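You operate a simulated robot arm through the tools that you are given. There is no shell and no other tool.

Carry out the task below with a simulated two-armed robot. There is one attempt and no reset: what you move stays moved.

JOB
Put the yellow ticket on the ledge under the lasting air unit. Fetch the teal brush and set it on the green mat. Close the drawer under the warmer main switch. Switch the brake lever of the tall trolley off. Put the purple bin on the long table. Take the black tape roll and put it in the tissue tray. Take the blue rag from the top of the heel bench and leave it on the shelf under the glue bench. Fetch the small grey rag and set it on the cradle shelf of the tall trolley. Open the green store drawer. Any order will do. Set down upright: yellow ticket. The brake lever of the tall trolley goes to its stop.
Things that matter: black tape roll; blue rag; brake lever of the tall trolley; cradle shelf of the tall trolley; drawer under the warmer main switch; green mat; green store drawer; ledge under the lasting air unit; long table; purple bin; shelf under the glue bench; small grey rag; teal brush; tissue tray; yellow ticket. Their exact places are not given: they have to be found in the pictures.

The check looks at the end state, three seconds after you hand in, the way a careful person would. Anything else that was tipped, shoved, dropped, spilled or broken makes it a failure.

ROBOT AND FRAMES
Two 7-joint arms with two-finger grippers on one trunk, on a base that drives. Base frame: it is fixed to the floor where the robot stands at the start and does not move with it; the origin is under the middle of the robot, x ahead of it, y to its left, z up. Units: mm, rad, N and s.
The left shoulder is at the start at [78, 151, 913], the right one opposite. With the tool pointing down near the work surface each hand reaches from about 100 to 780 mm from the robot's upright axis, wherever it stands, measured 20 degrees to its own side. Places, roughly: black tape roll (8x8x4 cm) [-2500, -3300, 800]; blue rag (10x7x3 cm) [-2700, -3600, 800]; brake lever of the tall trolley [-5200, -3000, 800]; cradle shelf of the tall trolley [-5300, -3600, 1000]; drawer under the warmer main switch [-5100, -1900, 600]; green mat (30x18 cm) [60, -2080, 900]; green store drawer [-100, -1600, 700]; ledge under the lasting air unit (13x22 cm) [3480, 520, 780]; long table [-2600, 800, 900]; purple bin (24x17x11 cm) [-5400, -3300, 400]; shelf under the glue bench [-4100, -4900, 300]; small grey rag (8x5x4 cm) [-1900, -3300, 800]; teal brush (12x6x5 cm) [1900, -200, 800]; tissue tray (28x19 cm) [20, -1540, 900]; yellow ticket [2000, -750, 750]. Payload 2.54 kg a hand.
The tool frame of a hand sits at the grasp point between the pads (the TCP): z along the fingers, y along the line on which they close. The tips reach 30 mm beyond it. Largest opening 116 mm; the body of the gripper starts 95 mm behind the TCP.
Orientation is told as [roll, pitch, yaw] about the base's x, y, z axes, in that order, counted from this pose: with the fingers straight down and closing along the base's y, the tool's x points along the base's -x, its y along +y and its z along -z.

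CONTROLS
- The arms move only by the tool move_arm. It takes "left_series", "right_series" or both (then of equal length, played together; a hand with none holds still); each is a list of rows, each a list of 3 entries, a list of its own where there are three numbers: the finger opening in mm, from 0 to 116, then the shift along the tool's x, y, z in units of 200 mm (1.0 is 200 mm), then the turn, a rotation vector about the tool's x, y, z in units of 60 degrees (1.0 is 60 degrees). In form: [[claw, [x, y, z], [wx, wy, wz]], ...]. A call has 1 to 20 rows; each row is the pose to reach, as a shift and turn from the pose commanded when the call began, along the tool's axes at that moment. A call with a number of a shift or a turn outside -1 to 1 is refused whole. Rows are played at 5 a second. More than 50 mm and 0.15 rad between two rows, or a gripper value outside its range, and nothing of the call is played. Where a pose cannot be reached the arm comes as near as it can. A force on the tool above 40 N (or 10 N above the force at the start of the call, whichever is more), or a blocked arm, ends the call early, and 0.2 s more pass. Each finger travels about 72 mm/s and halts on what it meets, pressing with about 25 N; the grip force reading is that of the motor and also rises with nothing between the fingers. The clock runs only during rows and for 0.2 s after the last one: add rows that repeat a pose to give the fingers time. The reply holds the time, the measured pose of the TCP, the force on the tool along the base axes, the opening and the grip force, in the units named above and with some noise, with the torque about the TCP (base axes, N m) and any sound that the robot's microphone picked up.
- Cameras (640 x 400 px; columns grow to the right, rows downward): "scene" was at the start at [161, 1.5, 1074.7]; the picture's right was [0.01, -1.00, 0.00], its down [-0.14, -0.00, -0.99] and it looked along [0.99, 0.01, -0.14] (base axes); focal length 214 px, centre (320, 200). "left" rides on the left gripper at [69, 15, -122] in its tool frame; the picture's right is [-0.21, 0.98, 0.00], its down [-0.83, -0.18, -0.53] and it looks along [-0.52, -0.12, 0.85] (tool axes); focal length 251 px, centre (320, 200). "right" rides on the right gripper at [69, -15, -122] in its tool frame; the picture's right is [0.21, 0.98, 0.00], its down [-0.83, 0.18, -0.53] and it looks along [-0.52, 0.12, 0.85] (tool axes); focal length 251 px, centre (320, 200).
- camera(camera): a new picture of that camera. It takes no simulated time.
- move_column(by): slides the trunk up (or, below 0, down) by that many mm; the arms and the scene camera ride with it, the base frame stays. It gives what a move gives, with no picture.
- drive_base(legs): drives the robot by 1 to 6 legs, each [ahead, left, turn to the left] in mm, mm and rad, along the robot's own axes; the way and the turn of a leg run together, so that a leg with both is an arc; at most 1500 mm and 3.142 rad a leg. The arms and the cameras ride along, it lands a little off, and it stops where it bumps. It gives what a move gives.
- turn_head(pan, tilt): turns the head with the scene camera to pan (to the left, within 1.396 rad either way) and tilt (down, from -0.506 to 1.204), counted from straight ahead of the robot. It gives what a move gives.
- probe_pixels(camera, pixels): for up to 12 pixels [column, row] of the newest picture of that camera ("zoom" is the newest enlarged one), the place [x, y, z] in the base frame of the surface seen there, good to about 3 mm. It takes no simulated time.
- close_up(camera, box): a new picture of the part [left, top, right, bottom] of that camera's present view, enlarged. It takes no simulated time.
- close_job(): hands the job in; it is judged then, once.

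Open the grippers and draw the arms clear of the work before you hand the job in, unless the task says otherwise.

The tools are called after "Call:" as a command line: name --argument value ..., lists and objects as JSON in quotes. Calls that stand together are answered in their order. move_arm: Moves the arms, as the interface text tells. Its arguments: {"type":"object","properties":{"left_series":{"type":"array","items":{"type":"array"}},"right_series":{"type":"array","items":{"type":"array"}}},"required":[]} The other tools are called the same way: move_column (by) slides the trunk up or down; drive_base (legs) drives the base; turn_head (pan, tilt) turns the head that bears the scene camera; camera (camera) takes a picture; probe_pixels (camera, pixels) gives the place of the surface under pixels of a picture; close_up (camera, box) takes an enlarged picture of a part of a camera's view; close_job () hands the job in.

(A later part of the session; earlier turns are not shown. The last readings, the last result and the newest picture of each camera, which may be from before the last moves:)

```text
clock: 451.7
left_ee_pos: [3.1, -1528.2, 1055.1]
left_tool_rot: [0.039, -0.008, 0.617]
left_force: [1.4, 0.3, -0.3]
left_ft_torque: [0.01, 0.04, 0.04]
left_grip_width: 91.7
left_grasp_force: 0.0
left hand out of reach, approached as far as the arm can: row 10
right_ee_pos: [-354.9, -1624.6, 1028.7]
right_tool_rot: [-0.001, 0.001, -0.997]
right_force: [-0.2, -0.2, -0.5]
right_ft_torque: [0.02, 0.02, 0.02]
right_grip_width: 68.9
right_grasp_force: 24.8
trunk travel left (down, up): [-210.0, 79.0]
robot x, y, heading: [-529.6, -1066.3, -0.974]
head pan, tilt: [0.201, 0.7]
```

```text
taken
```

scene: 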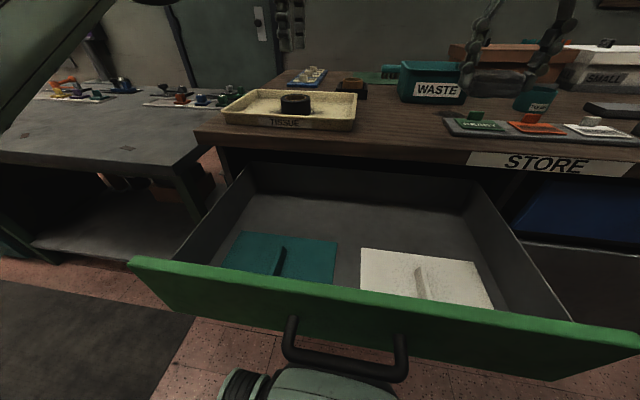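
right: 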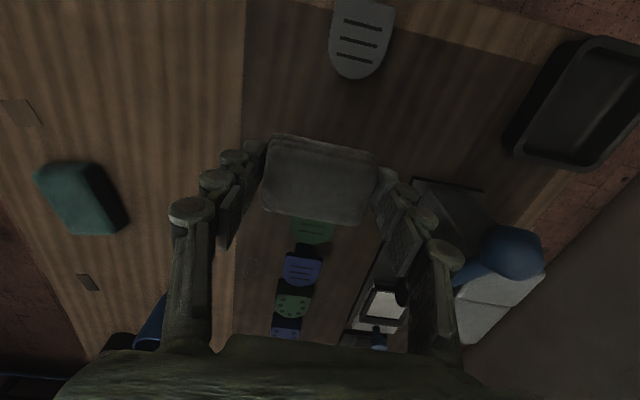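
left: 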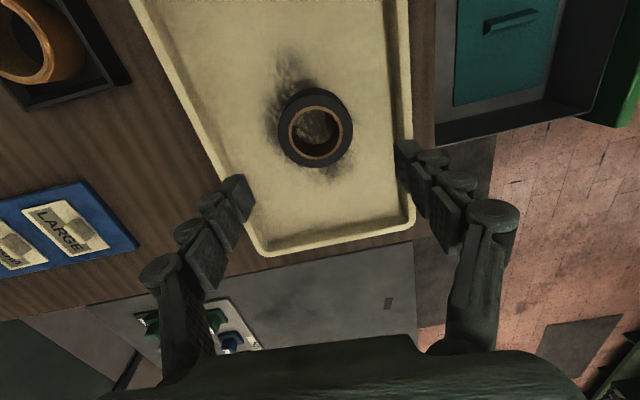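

The tape is in the tray. I withdraw the left hand, back straight out from over the drawer, and return to the heel bench for the blue rag.

Call:
move_arm --left_series '[[92, [0, 0.15, 0], [0, 0, 0]], [92, [0, 0.35, 0], [0, 0, 0]], [92, [0, 0.55, 0], [0, 0, 0]], [92, [0, 0.75, 0], [0, 0, 0]]]'

Call:
drive_base --legs '[[-380, 0, 0], [0, 0, 0.047], [0, -1050, 0], [0, -1050, 0], [0, -1000, 0]]'

Call:
turn_head --pan -0.1 --tilt 0.5

Call:
camera --camera "scene"

```text
clock: 452.7
left_ee_pos: [-82.7, -1405.2, 1072.5]
left_tool_rot: [0.013, -0.009, 0.619]
left_force: [-0.9, -0.3, 0.0]
left_ft_torque: [-0.03, -0.03, 0.03]
left_grip_width: 92.3
left_grasp_force: 0.1
right_ee_pos: [-353.7, -1623.8, 1030.3]
right_tool_rot: [0.0, 0.0, -0.997]
right_force: [0.0, 0.5, -0.1]
right_ft_torque: [-0.01, -0.01, 0.0]
right_grip_width: 68.6
right_grasp_force: 25.0
trunk travel left (down, up): [-210.0, 79.0]
robot x, y, heading: [-526.0, -1065.4, -0.968]
head pan, tilt: [0.201, 0.7]
```

```text
clock: 485.5
left_ee_pos: [-2822.9, -2942.3, 1071.7]
left_tool_rot: [0.013, -0.008, 0.623]
left_force: [-0.3, -0.1, 0.1]
left_ft_torque: [0.0, -0.02, -0.02]
left_grip_width: 92.0
left_grasp_force: 0.1
right_ee_pos: [-3093.4, -3161.4, 1029.9]
right_tool_rot: [0.0, 0.001, -0.991]
right_force: [0.3, 0.3, 0.3]
right_ft_torque: [0.0, 0.02, 0.01]
right_grip_width: 68.7
right_grasp_force: 24.5
trunk travel left (down, up): [-210.0, 79.0]
robot x, y, heading: [-3273.6, -2603.7, -0.965]
head pan, tilt: [0.201, 0.7]
```

```text
clock: 486.3
left_ee_pos: [-2824.0, -2942.3, 1071.8]
left_tool_rot: [0.015, -0.008, 0.625]
left_force: [0.0, -0.7, 0.5]
left_ft_torque: [0.01, -0.02, 0.0]
left_grip_width: 91.8
left_grasp_force: 0.0
right_ee_pos: [-3093.4, -3161.9, 1029.5]
right_tool_rot: [0.001, 0.001, -0.992]
right_force: [-0.9, 0.2, -0.8]
right_ft_torque: [-0.01, 0.01, 0.01]
right_grip_width: 68.8
right_grasp_force: 25.1
trunk travel left (down, up): [-210.0, 79.0]
robot x, y, heading: [-3271.6, -2607.1, -0.965]
head pan, tilt: [-0.099, 0.499]
```

```text
taken
```

scene: 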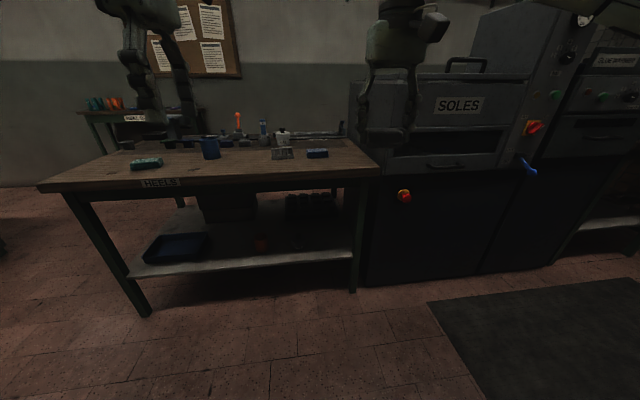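

I'm before the heel bench; the SOLES machine stands right of it. I probe the rag and the machine's front for clearance.

Call:
probe_pixels --camera "scene" --pixels '[[308, 151], [327, 151], [317, 149], [317, 155], [368, 280], [360, 175], [382, 130], [405, 196], [445, 165], [350, 172], [540, 265]]'

```text
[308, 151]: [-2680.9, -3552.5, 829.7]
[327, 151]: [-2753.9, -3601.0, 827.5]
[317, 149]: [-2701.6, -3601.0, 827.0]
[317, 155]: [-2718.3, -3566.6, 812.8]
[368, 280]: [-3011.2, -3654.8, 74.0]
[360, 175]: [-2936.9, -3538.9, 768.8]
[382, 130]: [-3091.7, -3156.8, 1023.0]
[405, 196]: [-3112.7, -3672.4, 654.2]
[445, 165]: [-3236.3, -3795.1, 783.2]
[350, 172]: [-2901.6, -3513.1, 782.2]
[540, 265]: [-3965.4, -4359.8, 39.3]
```

Rag centre about (-2714,-3582), long axis parallel to the table edge. I pull the right hand in (to clear the machine), lower the trunk and drive up.

Call:
move_arm --right_series '[[30, [0.2, 0, 0], [0, 0, 0]], [30, [0.4, 0, 0], [0, 0, 0]], [30, [0.6, 0, 0], [0, 0, 0]], [30, [0.8, 0, 0], [0, 0, 0]], [30, [1.0, 0, 0], [0, 0, 0]]]'

Call:
move_column --by -60

Call:
drive_base --legs '[[510, -262, 0.042]]'

Call:
camera --camera "left"

Call:
camera --camera "scene"

```text
clock: 487.5
left_ee_pos: [-2823.1, -2942.8, 1071.5]
left_tool_rot: [0.013, -0.01, 0.624]
left_force: [-0.1, 1.0, 0.0]
left_ft_torque: [0.03, 0.03, 0.01]
left_grip_width: 91.8
left_grasp_force: 0.0
right_ee_pos: [-3203.5, -2990.3, 1033.1]
right_tool_rot: [0.0, -0.002, -0.993]
right_force: [-0.2, 0.8, -1.3]
right_ft_torque: [0.01, -0.04, 0.0]
right_grip_width: 68.9
right_grasp_force: 25.2
trunk travel left (down, up): [-210.0, 79.0]
robot x, y, heading: [-3274.6, -2603.4, -0.964]
head pan, tilt: [-0.099, 0.499]
```

```text
clock: 488.5
left_ee_pos: [-2823.5, -2941.0, 1012.0]
left_tool_rot: [0.014, -0.009, 0.623]
left_force: [0.7, 0.2, 0.2]
left_ft_torque: [0.0, -0.01, 0.01]
left_grip_width: 91.7
left_grasp_force: 0.0
right_ee_pos: [-3202.3, -2989.9, 972.9]
right_tool_rot: [-0.001, 0.001, -0.993]
right_force: [0.0, -0.2, -0.4]
right_ft_torque: [0.01, 0.04, -0.02]
right_grip_width: 69.0
right_grasp_force: 25.4
trunk travel left (down, up): [-150.0, 139.0]
robot x, y, heading: [-3274.1, -2606.2, -0.968]
head pan, tilt: [-0.099, 0.499]
```

```text
clock: 491.7
left_ee_pos: [-2715.7, -3486.4, 1012.1]
left_tool_rot: [0.015, -0.007, 0.676]
left_force: [-0.5, 0.3, -0.5]
left_ft_torque: [0.01, -0.01, -0.04]
left_grip_width: 92.1
left_grasp_force: 0.1
right_ee_pos: [-3090.8, -3554.5, 971.6]
right_tool_rot: [0.001, 0.001, -0.94]
right_force: [0.5, 0.1, -0.7]
right_ft_torque: [0.0, 0.02, -0.01]
right_grip_width: 68.8
right_grasp_force: 24.9
trunk travel left (down, up): [-150.0, 139.0]
robot x, y, heading: [-3181.3, -3170.3, -0.912]
head pan, tilt: [-0.099, 0.499]
```

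```text
taken
```

left: 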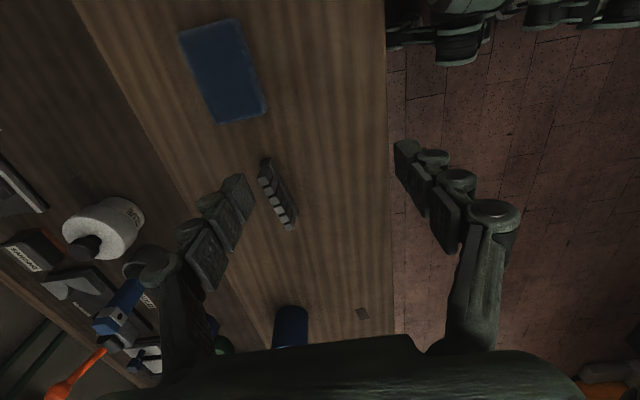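

```text
taken
```

scene: 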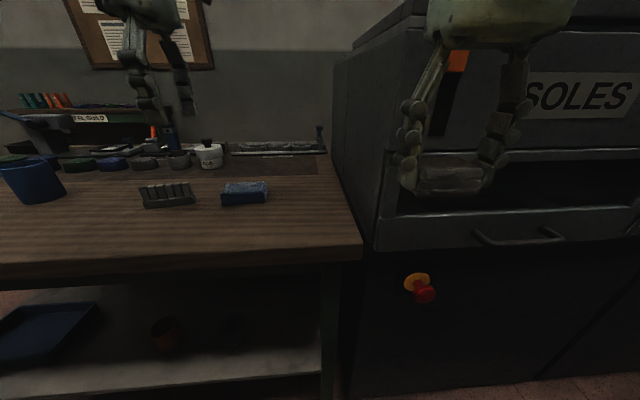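

The blue rag is at (222,72) in the left view. I probe its corners.

Call:
probe_pixels --camera "left" --pixels '[[185, 40], [230, 26], [260, 102], [218, 118], [222, 72], [300, 110], [275, 190]]'

```text
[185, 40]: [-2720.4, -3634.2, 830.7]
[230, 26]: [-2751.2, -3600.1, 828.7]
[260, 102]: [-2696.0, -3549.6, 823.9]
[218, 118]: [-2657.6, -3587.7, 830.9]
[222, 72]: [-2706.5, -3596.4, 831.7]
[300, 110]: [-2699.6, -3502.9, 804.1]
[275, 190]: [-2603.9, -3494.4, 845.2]
```

Centre (-2706,-3593), axis matches the hand. I go over it.

Call:
move_arm --left_series '[[100, [0.074, -0.111, 0.14], [0, 0, 0]], [110, [0.148, -0.223, 0.28], [0, 0, 0]], [110, [0.221, -0.334, 0.42], [0, 0, 0]], [110, [0.295, -0.446, 0.56], [0, 0, 0]], [110, [0.295, -0.446, 0.56], [0, 0, 0]]]'

Call:
camera --camera "left"

```text
clock: 492.9
left_ee_pos: [-2705.6, -3589.7, 900.2]
left_tool_rot: [0.012, -0.008, 0.676]
left_force: [0.7, 0.1, 0.3]
left_ft_torque: [0.01, 0.0, 0.03]
left_grip_width: 109.9
left_grasp_force: 0.0
right_ee_pos: [-3091.4, -3554.0, 972.5]
right_tool_rot: [0.001, 0.0, -0.938]
right_force: [-0.2, 0.6, -0.7]
right_ft_torque: [0.04, 0.03, -0.01]
right_grip_width: 68.8
right_grasp_force: 24.7
trunk travel left (down, up): [-150.0, 139.0]
robot x, y, heading: [-3181.7, -3172.3, -0.913]
head pan, tilt: [-0.099, 0.499]
```

```text
taken
```

left: 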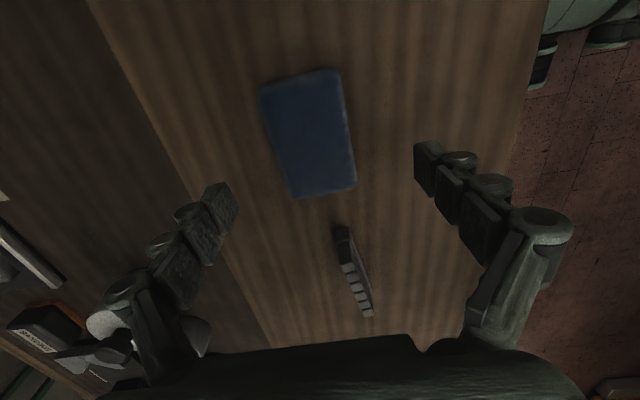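

Call:
probe_pixels --camera "left" --pixels '[[268, 92], [334, 76], [350, 182], [295, 192]]'

```text
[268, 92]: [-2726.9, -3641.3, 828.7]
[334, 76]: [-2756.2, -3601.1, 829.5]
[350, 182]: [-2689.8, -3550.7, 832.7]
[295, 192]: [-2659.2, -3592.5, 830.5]
```

Call:
move_arm --left_series '[[110, [0.03, -0.019, 0.1], [0, 0, 0.037]], [110, [0.03, -0.019, 0.2], [0, 0, 0.037]], [110, [0.03, -0.019, 0.3], [0, 0, 0.037]], [110, [0.03, -0.019, 0.333], [0, 0, 0.037]], [90, [0.03, -0.019, 0.333], [0, 0, 0.037]], [60, [0.03, -0.019, 0.333], [0, 0, 0.037]], [30, [0.03, -0.019, 0.333], [0, 0, 0.037]], [30, [0.03, -0.019, 0.333], [0, 0, 0.037]], [30, [0.03, -0.019, 0.333], [0, 0, 0.037]], [30, [0.03, -0.019, 0.333], [0, 0, 0.037]]]'

Call:
move_arm --left_series '[[30, [0, 0, -0.02], [0, 0, 0]], [30, [0, 0, -0.06], [0, 0, 0]], [30, [0, 0, -0.12], [0, 0, 0]], [30, [0, 0, -0.2], [0, 0, 0]], [30, [0, 0, -0.3], [0, 0, 0]], [30, [0, 0, -0.45], [0, 0, 0]], [30, [0, 0.1, -0.6], [0, 0, 0]], [30, [0, 0.2, -0.7], [0, 0, 0]]]'

Call:
camera --camera "left"

```text
clock: 495.1
left_ee_pos: [-2708.0, -3596.8, 831.6]
left_tool_rot: [0.013, -0.01, 0.637]
left_force: [1.4, 0.2, 1.8]
left_ft_torque: [-0.05, -0.05, 0.02]
left_grip_width: 65.0
left_grasp_force: 25.0
right_ee_pos: [-3091.9, -3554.2, 971.5]
right_tool_rot: [-0.002, 0.0, -0.94]
right_force: [-0.4, -0.7, -0.3]
right_ft_torque: [-0.04, 0.02, 0.01]
right_grip_width: 68.9
right_grasp_force: 24.9
trunk travel left (down, up): [-150.0, 139.0]
robot x, y, heading: [-3180.6, -3172.7, -0.914]
head pan, tilt: [-0.099, 0.499]
```

```text
clock: 496.9
left_ee_pos: [-2732.6, -3566.5, 973.5]
left_tool_rot: [0.016, -0.009, 0.636]
left_force: [0.4, -0.2, -0.2]
left_ft_torque: [-0.02, -0.02, -0.04]
left_grip_width: 64.7
left_grasp_force: 24.5
right_ee_pos: [-3091.5, -3554.7, 973.6]
right_tool_rot: [0.0, 0.0, -0.938]
right_force: [-0.6, 0.4, -0.3]
right_ft_torque: [0.0, 0.0, -0.03]
right_grip_width: 68.8
right_grasp_force: 25.0
trunk travel left (down, up): [-150.0, 139.0]
robot x, y, heading: [-3180.4, -3170.8, -0.918]
head pan, tilt: [-0.099, 0.499]
```

```text
taken
```

left: 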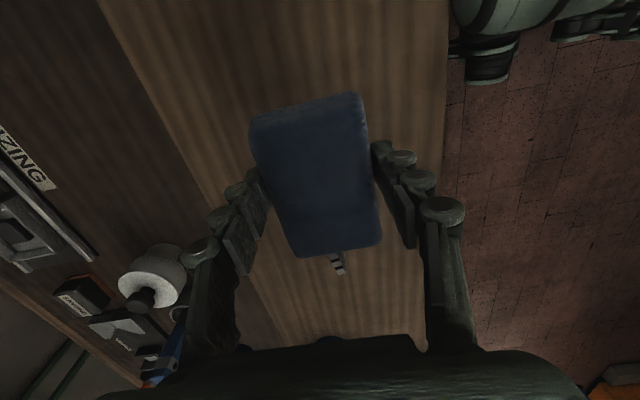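

The blue rag is held (65 mm). I back off and move right along the row to look for the glue bench and the tall trolley.

Call:
drive_base --legs '[[-330, 0, 0], [0, -900, 0]]'

Call:
turn_head --pan -0.5 --tilt 0.4

Call:
camera --camera "scene"

Call:
turn_head --pan -1.39 --tilt 0.3

Call:
camera --camera "scene"

```text
clock: 507.8
left_ee_pos: [-3644.1, -3865.3, 973.9]
left_tool_rot: [0.015, -0.008, 0.649]
left_force: [0.2, 0.5, -0.4]
left_ft_torque: [0.02, 0.01, 0.0]
left_grip_width: 64.9
left_grasp_force: 24.9
right_ee_pos: [-4002.6, -3856.0, 973.3]
right_tool_rot: [-0.003, -0.001, -0.928]
right_force: [-0.7, -0.1, -0.4]
right_ft_torque: [-0.01, 0.04, 0.0]
right_grip_width: 68.8
right_grasp_force: 24.7
trunk travel left (down, up): [-150.0, 139.0]
robot x, y, heading: [-4099.9, -3478.6, -0.896]
head pan, tilt: [-0.099, 0.499]
```

```text
clock: 508.7
left_ee_pos: [-3643.4, -3865.7, 971.5]
left_tool_rot: [0.016, -0.009, 0.649]
left_force: [-0.4, -0.5, -0.2]
left_ft_torque: [0.01, -0.02, 0.0]
left_grip_width: 64.9
left_grasp_force: 25.7
right_ee_pos: [-4003.0, -3855.5, 971.6]
right_tool_rot: [-0.001, 0.0, -0.926]
right_force: [-0.3, -0.4, -0.2]
right_ft_torque: [0.01, 0.0, 0.01]
right_grip_width: 68.9
right_grasp_force: 25.0
trunk travel left (down, up): [-150.0, 139.0]
robot x, y, heading: [-4098.9, -3478.5, -0.901]
head pan, tilt: [-0.499, 0.4]
```

```text
taken
```

scene: 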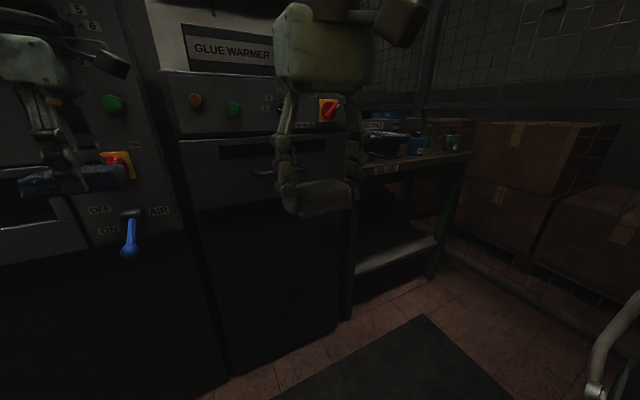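

```text
clock: 509.9
left_ee_pos: [-3643.7, -3865.0, 973.4]
left_tool_rot: [0.015, -0.008, 0.65]
left_force: [1.0, -0.4, -1.5]
left_ft_torque: [0.03, -0.02, -0.01]
left_grip_width: 64.7
left_grasp_force: 24.9
right_ee_pos: [-4003.5, -3855.3, 973.4]
right_tool_rot: [-0.002, 0.001, -0.926]
right_force: [-0.4, -0.4, -0.2]
right_ft_torque: [0.01, 0.0, -0.01]
right_grip_width: 68.9
right_grasp_force: 25.4
trunk travel left (down, up): [-150.0, 139.0]
robot x, y, heading: [-4099.4, -3472.6, -0.9]
head pan, tilt: [-1.389, 0.3]
```

```text
taken
```

scene: 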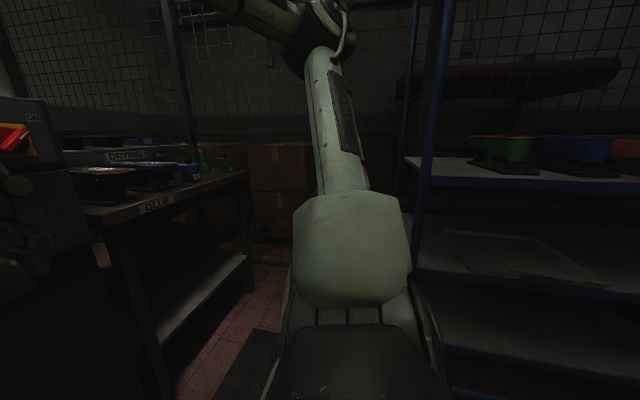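

The GLUE bench is right of the glue warmer, in the corner; the blue tall trolley is to the right. I take a view to the glue bench and probe it.

Call:
turn_head --pan -0.8 --tilt 0.5

Call:
camera --camera "scene"

Call:
close_up --camera "scene" --box '[160, 80, 400, 320]'

```text
clock: 510.9
left_ee_pos: [-3643.8, -3865.5, 972.2]
left_tool_rot: [0.016, -0.009, 0.648]
left_force: [-0.8, -0.7, -0.8]
left_ft_torque: [-0.02, -0.01, 0.02]
left_grip_width: 64.9
left_grasp_force: 24.8
right_ee_pos: [-4003.0, -3856.6, 974.4]
right_tool_rot: [-0.003, 0.001, -0.928]
right_force: [0.4, 0.7, -0.5]
right_ft_torque: [0.03, 0.03, -0.01]
right_grip_width: 68.7
right_grasp_force: 24.9
trunk travel left (down, up): [-150.0, 139.0]
robot x, y, heading: [-4096.3, -3477.1, -0.899]
head pan, tilt: [-0.799, 0.499]
```

```text
taken
```

scene: 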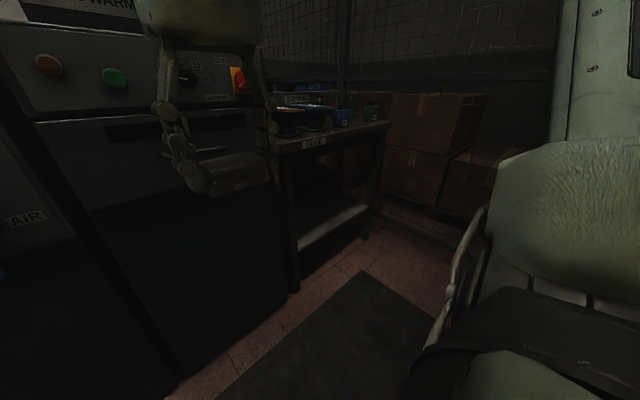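

```text
1.67 times, centred on (280, 200) of scene
```

zoom: 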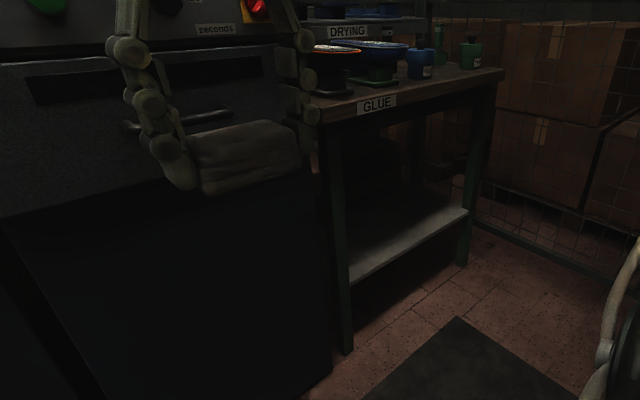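

Call:
probe_pixels --camera "zoom" --pixels '[[318, 118], [505, 75], [345, 350], [462, 262], [352, 280], [467, 215], [360, 255], [440, 215], [400, 225], [380, 240], [330, 385], [500, 150]]'

```text
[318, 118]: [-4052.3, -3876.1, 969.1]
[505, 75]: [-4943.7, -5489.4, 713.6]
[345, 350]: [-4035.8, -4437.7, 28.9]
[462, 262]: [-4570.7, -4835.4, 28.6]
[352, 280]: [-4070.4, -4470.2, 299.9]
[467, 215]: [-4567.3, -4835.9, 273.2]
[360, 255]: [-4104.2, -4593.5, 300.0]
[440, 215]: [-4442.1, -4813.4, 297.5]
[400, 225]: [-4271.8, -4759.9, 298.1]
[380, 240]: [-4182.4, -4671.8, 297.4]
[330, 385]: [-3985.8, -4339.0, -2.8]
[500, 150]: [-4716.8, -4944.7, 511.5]
```

Bench front legs are at (-4036,-4438) and (-4571,-4835), the shelf at z 300 with free space in front. I pull the left hand in, then move to a stand in front of it, staying clear of warmer and trolley.

Call:
move_arm --left_series '[[30, [0, 0.2, 0], [0, 0, 0]], [30, [0, 0.4, 0], [0, 0, 0]], [30, [0, 0.6, 0], [0, 0, 0]], [30, [0, 0.8, 0], [0, 0, 0]], [30, [0, 1.0, 0], [0, 0, 0]]]'

Call:
move_arm --left_series '[[30, [0, 0.18, 0], [0, 0, 0]], [30, [0, 0.36, 0], [0, 0, 0]], [30, [0, 0.53, 0], [0, 0, 0]]]'

Call:
drive_base --legs '[[240, 0, 0], [0, -500, 0]]'

Call:
turn_head --pan -0.5 --tilt 0.5

Call:
camera --camera "scene"

Call:
turn_head --pan -1.39 --tilt 0.4

Call:
camera --camera "scene"

```text
clock: 512.1
left_ee_pos: [-3762.9, -3707.5, 976.7]
left_tool_rot: [0.013, -0.008, 0.65]
left_force: [-0.7, 0.7, -0.8]
left_ft_torque: [-0.03, 0.0, -0.02]
left_grip_width: 64.6
left_grasp_force: 24.7
right_ee_pos: [-4003.5, -3856.7, 972.3]
right_tool_rot: [-0.002, -0.001, -0.927]
right_force: [-0.5, -0.4, -0.5]
right_ft_torque: [0.02, -0.01, 0.03]
right_grip_width: 68.8
right_grasp_force: 24.8
trunk travel left (down, up): [-150.0, 139.0]
robot x, y, heading: [-4100.4, -3476.4, -0.902]
head pan, tilt: [-0.799, 0.499]
```

```text
clock: 512.9
left_ee_pos: [-3827.5, -3622.9, 976.0]
left_tool_rot: [0.015, -0.01, 0.649]
left_force: [-0.3, -0.3, 0.0]
left_ft_torque: [0.0, 0.02, 0.02]
left_grip_width: 64.8
left_grasp_force: 25.1
right_ee_pos: [-4003.2, -3856.0, 973.6]
right_tool_rot: [-0.002, 0.001, -0.927]
right_force: [-0.3, 0.0, -0.2]
right_ft_torque: [-0.02, 0.0, 0.02]
right_grip_width: 69.0
right_grasp_force: 25.0
trunk travel left (down, up): [-150.0, 139.0]
robot x, y, heading: [-4100.8, -3473.7, -0.899]
head pan, tilt: [-0.799, 0.499]
```

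```text
clock: 519.5
left_ee_pos: [-4069.9, -4122.2, 975.9]
left_tool_rot: [0.014, -0.006, 0.628]
left_force: [-0.7, -1.0, 0.4]
left_ft_torque: [0.03, 0.02, 0.03]
left_grip_width: 65.0
left_grasp_force: 24.5
right_ee_pos: [-4251.8, -4349.8, 972.9]
right_tool_rot: [-0.002, 0.001, -0.951]
right_force: [-0.2, 0.0, -0.3]
right_ft_torque: [0.01, -0.03, -0.02]
right_grip_width: 68.6
right_grasp_force: 24.6
trunk travel left (down, up): [-150.0, 139.0]
robot x, y, heading: [-4339.3, -3966.5, -0.929]
head pan, tilt: [-0.799, 0.499]
stopped in leg 2: the robot was blocked; the commanded pose is now the measured one
```

```text
clock: 520.3
left_ee_pos: [-4070.3, -4121.2, 975.2]
left_tool_rot: [0.014, -0.005, 0.626]
left_force: [0.3, 0.1, 0.3]
left_ft_torque: [-0.01, 0.01, -0.05]
left_grip_width: 65.0
left_grasp_force: 25.4
right_ee_pos: [-4251.0, -4349.1, 972.0]
right_tool_rot: [-0.002, 0.0, -0.951]
right_force: [0.0, 0.2, 0.0]
right_ft_torque: [0.01, -0.02, -0.02]
right_grip_width: 68.9
right_grasp_force: 25.1
trunk travel left (down, up): [-150.0, 139.0]
robot x, y, heading: [-4336.9, -3967.8, -0.925]
head pan, tilt: [-0.499, 0.499]
```

```text
taken
```

scene: 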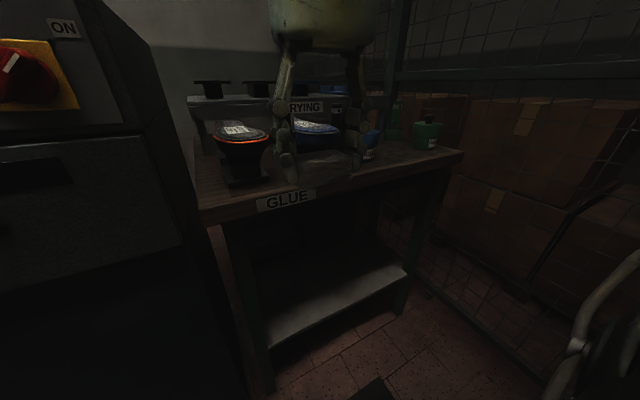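

```text
clock: 521.5
left_ee_pos: [-4070.7, -4121.3, 976.1]
left_tool_rot: [0.012, -0.008, 0.628]
left_force: [0.4, -0.2, -0.8]
left_ft_torque: [-0.04, 0.0, 0.01]
left_grip_width: 64.8
left_grasp_force: 25.5
right_ee_pos: [-4251.5, -4349.9, 971.6]
right_tool_rot: [0.0, 0.0, -0.948]
right_force: [0.1, -0.1, -0.9]
right_ft_torque: [-0.01, -0.05, -0.04]
right_grip_width: 68.8
right_grasp_force: 24.6
trunk travel left (down, up): [-150.0, 139.0]
robot x, y, heading: [-4339.8, -3968.7, -0.93]
head pan, tilt: [-1.389, 0.4]
```

```text
taken
```

scene: 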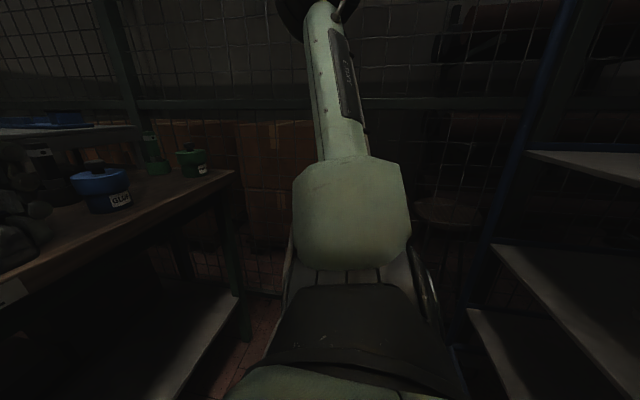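

The base got blocked just before finishing. I probe the trolley's near post and other things around to see what I touched.

Call:
probe_pixels --camera "scene" --pixels '[[480, 290], [510, 180], [470, 345], [500, 250], [600, 160], [435, 310], [290, 300], [260, 270], [380, 210], [440, 380]]'

Call:
close_up --camera "scene" --box '[400, 160, 640, 400]'

```text
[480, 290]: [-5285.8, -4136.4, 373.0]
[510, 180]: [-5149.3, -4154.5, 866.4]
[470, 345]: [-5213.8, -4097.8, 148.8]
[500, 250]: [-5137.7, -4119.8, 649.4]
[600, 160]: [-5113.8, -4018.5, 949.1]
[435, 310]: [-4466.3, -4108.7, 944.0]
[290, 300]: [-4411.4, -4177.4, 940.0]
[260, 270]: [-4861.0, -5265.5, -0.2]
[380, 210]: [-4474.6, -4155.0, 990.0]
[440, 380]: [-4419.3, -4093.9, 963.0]
```

```text
1.67 times, centred on (520, 280) of scene
```

zoom: 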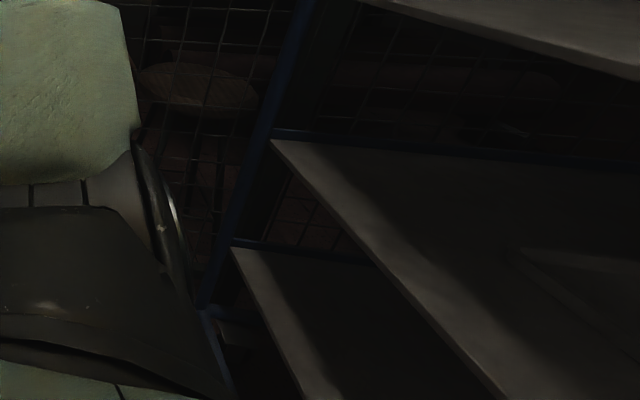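

The trolley post is 830 mm away, so it wasn't that. I check around the right hand above the glue bench.

Call:
camera --camera "right"

Call:
turn_head --pan -0.3 --tilt 0.3

Call:
close_up --camera "scene" --box '[200, 80, 440, 230]'

Call:
camera --camera "left"

```text
taken
```

right: 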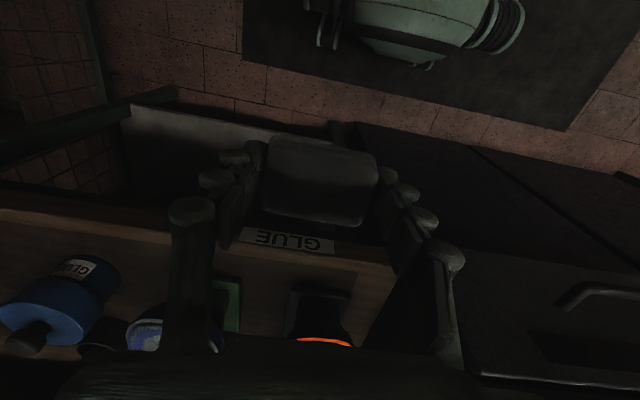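

```text
clock: 522.8
left_ee_pos: [-4068.7, -4121.6, 976.2]
left_tool_rot: [0.013, -0.008, 0.624]
left_force: [0.6, -0.1, -0.2]
left_ft_torque: [0.01, -0.01, 0.01]
left_grip_width: 64.9
left_grasp_force: 25.4
right_ee_pos: [-4251.3, -4348.1, 972.5]
right_tool_rot: [-0.003, 0.001, -0.949]
right_force: [0.0, 0.2, -1.2]
right_ft_torque: [0.0, 0.01, 0.02]
right_grip_width: 68.7
right_grasp_force: 25.3
trunk travel left (down, up): [-150.0, 139.0]
robot x, y, heading: [-4336.0, -3965.5, -0.922]
head pan, tilt: [-0.3, 0.3]
```

```text
2.67 times, centred on (320, 155) of scene
```

zoom: 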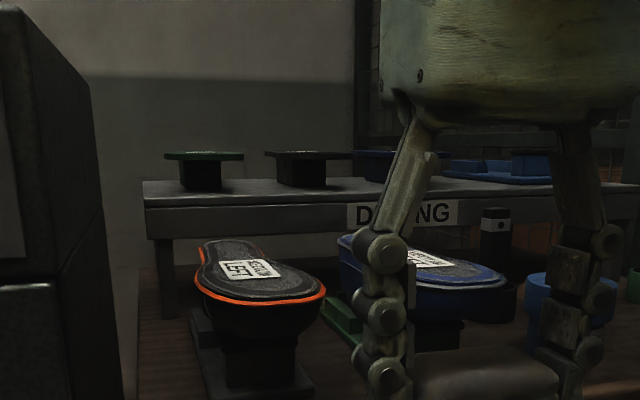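

```text
taken
```

left: 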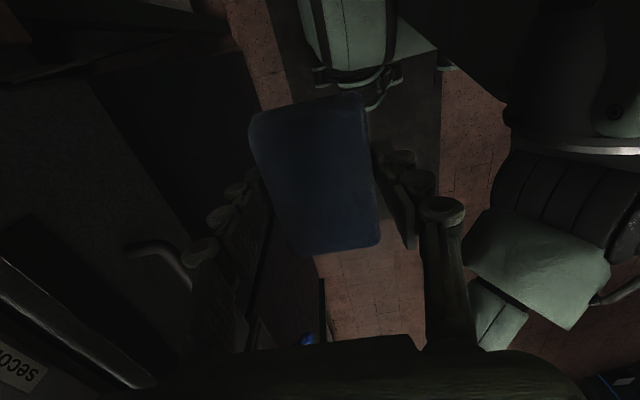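

Call:
probe_pixels --camera "left" --pixels '[[150, 245], [180, 265], [60, 310], [25, 365], [130, 370], [280, 250], [330, 110], [250, 330]]'

Call:
turn_head --pan 0.6 --tilt 0.4

Call:
camera --camera "scene"

```text
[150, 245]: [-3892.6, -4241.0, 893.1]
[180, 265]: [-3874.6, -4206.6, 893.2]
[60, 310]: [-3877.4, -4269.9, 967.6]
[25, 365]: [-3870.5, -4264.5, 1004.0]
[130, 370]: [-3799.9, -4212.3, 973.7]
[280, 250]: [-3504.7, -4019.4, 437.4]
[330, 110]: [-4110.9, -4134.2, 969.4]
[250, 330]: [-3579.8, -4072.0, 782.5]
```

```text
clock: 524.0
left_ee_pos: [-4069.9, -4120.6, 974.7]
left_tool_rot: [0.014, -0.005, 0.626]
left_force: [-0.3, 0.5, -0.1]
left_ft_torque: [0.0, 0.01, 0.0]
left_grip_width: 64.7
left_grasp_force: 24.9
right_ee_pos: [-4251.6, -4350.1, 972.5]
right_tool_rot: [-0.003, 0.0, -0.95]
right_force: [-0.8, -0.7, -0.3]
right_ft_torque: [0.0, 0.01, 0.0]
right_grip_width: 68.8
right_grasp_force: 24.7
trunk travel left (down, up): [-150.0, 139.0]
robot x, y, heading: [-4334.7, -3966.0, -0.924]
head pan, tilt: [0.6, 0.4]
```

```text
taken
```

scene: 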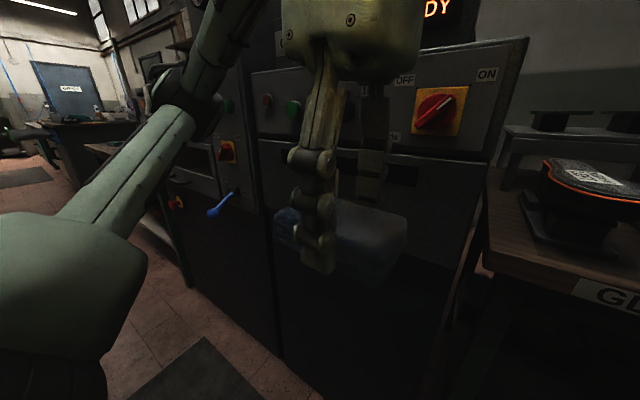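

Nothing seems in contact and forces are nil. I try a short move right to see whether it is really blocked.

Call:
drive_base --legs '[[0, -80, 0]]'

```text
clock: 524.7
left_ee_pos: [-4070.5, -4122.3, 975.2]
left_tool_rot: [0.013, -0.007, 0.625]
left_force: [-0.3, 0.1, -0.2]
left_ft_torque: [-0.01, 0.02, -0.02]
left_grip_width: 64.9
left_grasp_force: 25.2
right_ee_pos: [-4252.0, -4351.8, 973.0]
right_tool_rot: [-0.002, -0.001, -0.954]
right_force: [-0.2, -0.6, -0.1]
right_ft_torque: [0.01, 0.01, 0.0]
right_grip_width: 68.9
right_grasp_force: 25.1
trunk travel left (down, up): [-150.0, 139.0]
robot x, y, heading: [-4338.0, -3970.8, -0.93]
head pan, tilt: [0.6, 0.4]
stopped in leg 1: the robot was blocked; the commanded pose is now the measured one
```

It is blocked for real. I look down to the right and rear.

Call:
turn_head --pan -1.39 --tilt 0.9

Call:
camera --camera "scene"

Call:
turn_head --pan -1.39 --tilt 0.0

Call:
camera --camera "scene"

```text
clock: 526.7
left_ee_pos: [-4068.3, -4126.7, 972.9]
left_tool_rot: [0.016, -0.011, 0.652]
left_force: [19.5, -72.8, -30.7]
left_ft_torque: [11.16, -0.07, 6.93]
left_grip_width: 64.6
left_grasp_force: 24.8
right_ee_pos: [-4251.8, -4350.9, 972.8]
right_tool_rot: [-0.002, 0.001, -0.954]
right_force: [0.5, 0.5, -0.5]
right_ft_torque: [-0.03, -0.01, -0.01]
right_grip_width: 68.7
right_grasp_force: 25.5
trunk travel left (down, up): [-150.0, 139.0]
robot x, y, heading: [-4338.2, -3967.6, -0.929]
head pan, tilt: [-1.389, 0.901]
```

```text
taken
```

scene: 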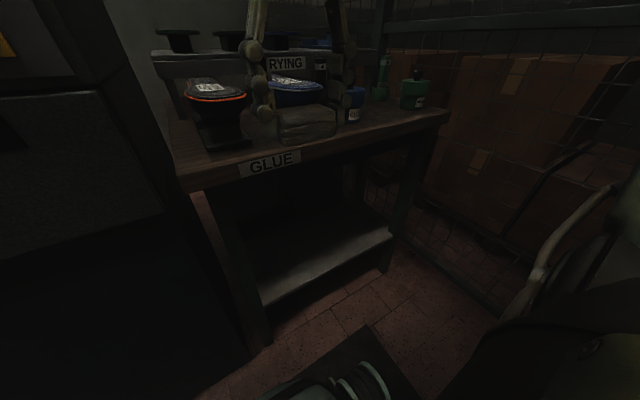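

```text
clock: 527.9
left_ee_pos: [-4071.2, -4122.4, 974.6]
left_tool_rot: [0.015, -0.007, 0.622]
left_force: [0.3, 0.9, -0.4]
left_ft_torque: [0.01, -0.02, 0.02]
left_grip_width: 64.5
left_grasp_force: 24.8
right_ee_pos: [-4252.4, -4351.3, 971.8]
right_tool_rot: [0.0, 0.0, -0.951]
right_force: [-0.7, -0.5, -0.9]
right_ft_torque: [0.02, 0.02, 0.01]
right_grip_width: 68.8
right_grasp_force: 24.6
trunk travel left (down, up): [-150.0, 139.0]
robot x, y, heading: [-4338.6, -3970.4, -0.929]
head pan, tilt: [-1.389, 0.0]
```

```text
taken
```

scene: 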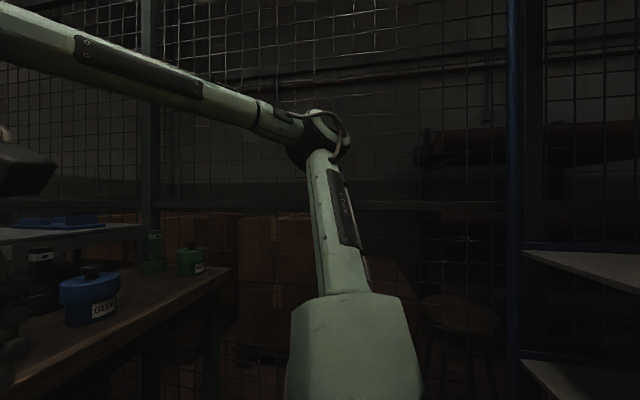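

The head brushed the left hand while turning (that force reading), now released. I probe how near the right elbow is to the mesh wall.

Call:
probe_pixels --camera "scene" --pixels '[[325, 130], [340, 155], [365, 100], [400, 205], [300, 190], [460, 150], [400, 130], [512, 150], [560, 260], [355, 340]]'

```text
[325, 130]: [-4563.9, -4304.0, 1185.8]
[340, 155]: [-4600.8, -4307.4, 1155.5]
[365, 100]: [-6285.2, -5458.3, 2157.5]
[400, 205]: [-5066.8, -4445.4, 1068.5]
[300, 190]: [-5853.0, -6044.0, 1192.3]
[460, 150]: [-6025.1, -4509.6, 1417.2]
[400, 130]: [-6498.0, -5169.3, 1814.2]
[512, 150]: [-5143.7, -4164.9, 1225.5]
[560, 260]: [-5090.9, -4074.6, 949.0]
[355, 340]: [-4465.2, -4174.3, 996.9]
```

Neither elbow nor mesh. Perhaps the right hand meets the shoe forms on the glue bench; I probe their heights.

Call:
turn_head --pan -0.5 --tilt 0.35

Call:
close_up --camera "scene" --box '[180, 90, 420, 240]'

Call:
probe_pixels --camera "zoom" --pixels '[[150, 190], [340, 200], [300, 180], [390, 200], [250, 230], [420, 270], [300, 260], [470, 200], [260, 150], [330, 300]]'

```text
clock: 529.1
left_ee_pos: [-4069.8, -4122.9, 976.0]
left_tool_rot: [0.014, -0.007, 0.624]
left_force: [0.5, 0.3, -0.5]
left_ft_torque: [0.03, 0.01, -0.02]
left_grip_width: 64.7
left_grasp_force: 24.7
right_ee_pos: [-4251.1, -4350.7, 972.2]
right_tool_rot: [-0.001, 0.0, -0.952]
right_force: [-1.1, 1.3, -1.0]
right_ft_torque: [-0.04, 0.0, -0.01]
right_grip_width: 68.9
right_grasp_force: 25.2
trunk travel left (down, up): [-150.0, 139.0]
robot x, y, heading: [-4334.8, -3971.4, -0.93]
head pan, tilt: [-0.499, 0.351]
```

```text
2.67 times, centred on (300, 165) of scene
```

zoom: 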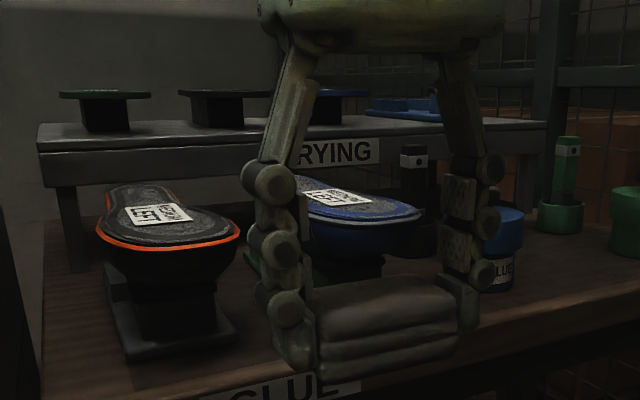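

```text
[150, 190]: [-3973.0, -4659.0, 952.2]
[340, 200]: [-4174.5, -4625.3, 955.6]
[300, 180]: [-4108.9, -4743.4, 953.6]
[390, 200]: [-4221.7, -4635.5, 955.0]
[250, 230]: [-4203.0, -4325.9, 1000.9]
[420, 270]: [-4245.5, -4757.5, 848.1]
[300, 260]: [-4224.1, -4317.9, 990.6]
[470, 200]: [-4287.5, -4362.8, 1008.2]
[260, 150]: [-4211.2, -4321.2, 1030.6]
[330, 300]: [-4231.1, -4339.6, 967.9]
```

Those are clear too. I rotate the base a little clockwise to be able to see what is at my right rear.

Call:
drive_base --legs '[[0, 150, 0], [0, 0, -0.5]]'

Call:
turn_head --pan -1.39 --tilt 0.6

Call:
camera --camera "scene"

```text
clock: 532.6
left_ee_pos: [-4037.8, -4121.0, 984.7]
left_tool_rot: [-0.013, 0.012, 0.201]
left_force: [0.8, 0.1, -0.1]
left_ft_torque: [-0.03, 0.0, 0.02]
left_grip_width: 64.8
left_grasp_force: 24.8
right_ee_pos: [-4311.2, -4243.5, 976.1]
right_tool_rot: [0.0, -0.01, -1.416]
right_force: [0.8, 0.6, 0.0]
right_ft_torque: [-0.01, 0.03, 0.02]
right_grip_width: 68.8
right_grasp_force: 25.0
trunk travel left (down, up): [-150.0, 139.0]
robot x, y, heading: [-4214.5, -3866.4, -1.391]
head pan, tilt: [-0.499, 0.351]
heard: click
stopped in leg 2: the robot was blocked; the commanded pose is now the measured one
```

```text
clock: 533.8
left_ee_pos: [-4038.8, -4119.7, 985.3]
left_tool_rot: [-0.013, 0.013, 0.197]
left_force: [0.2, 0.7, -0.6]
left_ft_torque: [-0.02, 0.0, 0.01]
left_grip_width: 64.7
left_grasp_force: 25.7
right_ee_pos: [-4311.5, -4242.3, 976.4]
right_tool_rot: [0.0, -0.016, -1.416]
right_force: [-1.0, 0.3, -0.3]
right_ft_torque: [0.01, -0.01, 0.03]
right_grip_width: 69.1
right_grasp_force: 25.0
trunk travel left (down, up): [-150.0, 139.0]
robot x, y, heading: [-4217.6, -3875.1, -1.396]
head pan, tilt: [-1.389, 0.6]
```

```text
taken
```

scene: 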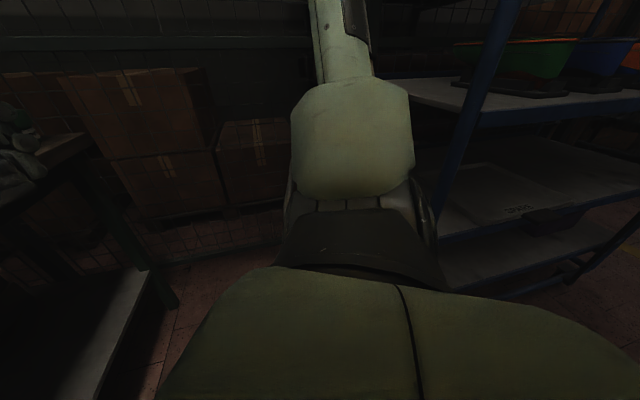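

A click was heard and the turn was blocked: something on the left may have been touched. I look to the left at once.

Call:
turn_head --pan 1.0 --tilt 0.3

Call:
camera --camera "scene"

Call:
turn_head --pan 0.3 --tilt 0.3

Call:
camera --camera "scene"

```text
clock: 536.0
left_ee_pos: [-4037.1, -4120.2, 986.8]
left_tool_rot: [-0.011, 0.012, 0.197]
left_force: [0.0, 0.6, -0.7]
left_ft_torque: [0.01, -0.04, 0.01]
left_grip_width: 64.6
left_grasp_force: 24.8
right_ee_pos: [-4311.5, -4239.6, 977.5]
right_tool_rot: [0.0, -0.014, -1.417]
right_force: [0.2, 0.0, -0.6]
right_ft_torque: [-0.03, 0.03, -0.04]
right_grip_width: 68.9
right_grasp_force: 25.2
trunk travel left (down, up): [-150.0, 139.0]
robot x, y, heading: [-4213.1, -3865.5, -1.384]
head pan, tilt: [1.0, 0.3]
```

```text
taken
```

scene: 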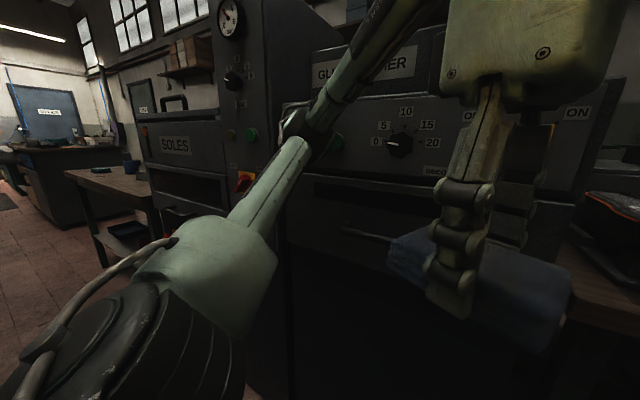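

```text
clock: 537.1
left_ee_pos: [-4037.9, -4120.1, 986.7]
left_tool_rot: [-0.014, 0.013, 0.196]
left_force: [-0.2, -0.8, -0.2]
left_ft_torque: [0.01, -0.01, -0.01]
left_grip_width: 64.9
left_grasp_force: 24.4
right_ee_pos: [-4311.9, -4240.7, 976.1]
right_tool_rot: [0.0, -0.013, -1.417]
right_force: [0.2, -0.5, -0.5]
right_ft_torque: [0.0, -0.01, 0.0]
right_grip_width: 68.9
right_grasp_force: 24.8
trunk travel left (down, up): [-150.0, 139.0]
robot x, y, heading: [-4213.6, -3873.6, -1.388]
head pan, tilt: [0.3, 0.3]
```

```text
taken
```

scene: 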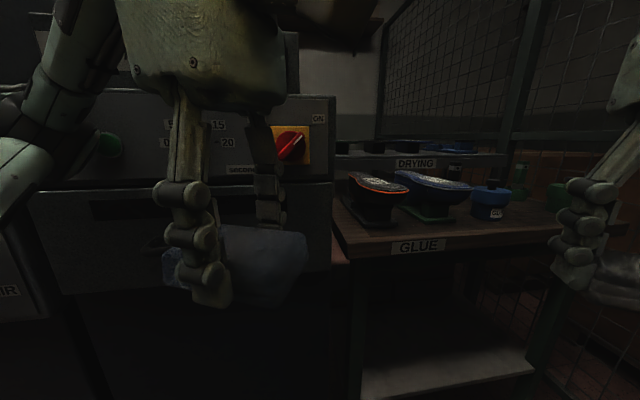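

The left elbow is right against the glue warmer's button panel. I move straight away from the machine and then inspect it.

Call:
drive_base --legs '[[-150, -75, 0]]'

Call:
turn_head --pan 0.9 --tilt 0.2

Call:
camera --camera "scene"

Call:
close_up --camera "scene" --box '[140, 20, 460, 220]'

```text
clock: 538.5
left_ee_pos: [-4139.4, -3993.7, 979.7]
left_tool_rot: [0.004, 0.012, 0.189]
left_force: [0.9, 0.1, -0.8]
left_ft_torque: [-0.02, 0.0, 0.0]
left_grip_width: 64.8
left_grasp_force: 25.5
right_ee_pos: [-4414.3, -4113.5, 972.7]
right_tool_rot: [-0.002, -0.002, -1.42]
right_force: [-0.7, -0.3, -0.6]
right_ft_torque: [-0.02, -0.04, 0.01]
right_grip_width: 68.9
right_grasp_force: 25.0
trunk travel left (down, up): [-150.0, 139.0]
robot x, y, heading: [-4314.2, -3736.3, -1.395]
head pan, tilt: [0.3, 0.3]
```

```text
clock: 539.5
left_ee_pos: [-4138.6, -3994.1, 980.4]
left_tool_rot: [0.005, 0.012, 0.189]
left_force: [-0.6, -0.3, -1.0]
left_ft_torque: [0.0, 0.0, 0.03]
left_grip_width: 65.0
left_grasp_force: 24.9
right_ee_pos: [-4412.5, -4114.0, 972.4]
right_tool_rot: [-0.003, -0.001, -1.423]
right_force: [-0.7, 0.5, -0.3]
right_ft_torque: [0.02, 0.07, -0.02]
right_grip_width: 68.6
right_grasp_force: 24.7
trunk travel left (down, up): [-150.0, 139.0]
robot x, y, heading: [-4310.6, -3732.8, -1.4]
head pan, tilt: [0.901, 0.201]
```

```text
taken
```

scene: 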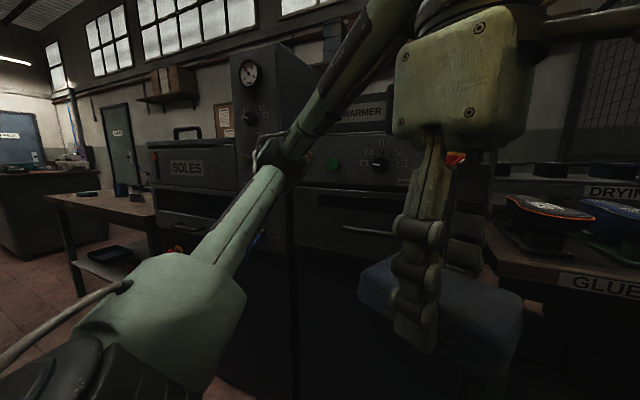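

```text
2.00 times, centred on (300, 120) of scene
```

zoom: 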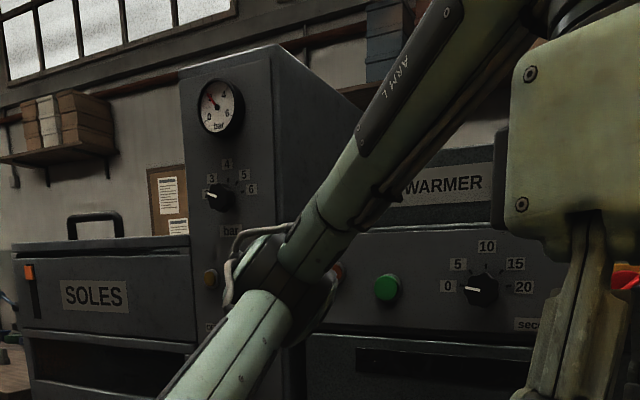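

I check the warmer's display and controls more closely from here, tilting up.

Call:
turn_head --pan 0.6 --tilt -0.1

Call:
camera --camera "scene"

Call:
turn_head --pan 1.3 --tilt 0.1

Call:
camera --camera "scene"

```text
clock: 540.4
left_ee_pos: [-4139.1, -3994.1, 980.9]
left_tool_rot: [0.004, 0.011, 0.188]
left_force: [0.2, 0.4, -0.4]
left_ft_torque: [0.02, -0.02, 0.01]
left_grip_width: 64.9
left_grasp_force: 25.2
right_ee_pos: [-4413.3, -4114.5, 972.6]
right_tool_rot: [-0.002, -0.001, -1.422]
right_force: [-0.1, 0.1, -0.4]
right_ft_torque: [0.01, 0.01, 0.0]
right_grip_width: 68.8
right_grasp_force: 24.7
trunk travel left (down, up): [-150.0, 139.0]
robot x, y, heading: [-4314.5, -3736.6, -1.392]
head pan, tilt: [0.6, -0.099]
```

```text
taken
```

scene: 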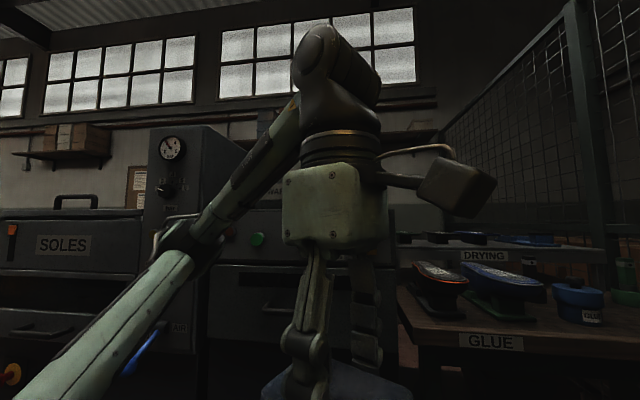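

```text
clock: 541.4
left_ee_pos: [-4139.3, -3993.8, 979.5]
left_tool_rot: [0.003, 0.012, 0.191]
left_force: [0.9, -0.1, -0.4]
left_ft_torque: [-0.04, -0.01, -0.01]
left_grip_width: 64.7
left_grasp_force: 24.6
right_ee_pos: [-4411.9, -4114.0, 974.2]
right_tool_rot: [-0.001, 0.0, -1.423]
right_force: [1.2, -0.4, 0.2]
right_ft_torque: [0.01, 0.01, 0.05]
right_grip_width: 68.8
right_grasp_force: 25.0
trunk travel left (down, up): [-150.0, 139.0]
robot x, y, heading: [-4315.5, -3735.8, -1.397]
head pan, tilt: [1.3, 0.099]
```

```text
taken
```

scene: 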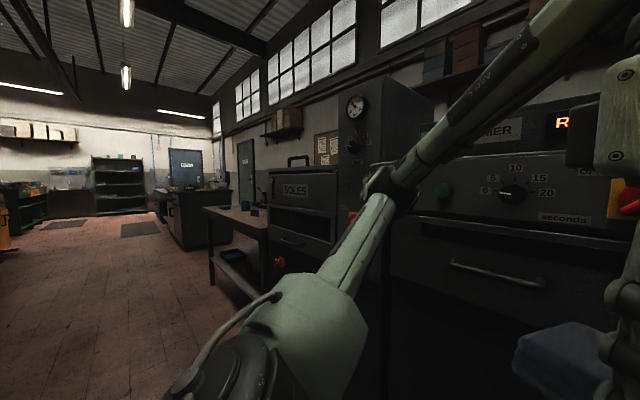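

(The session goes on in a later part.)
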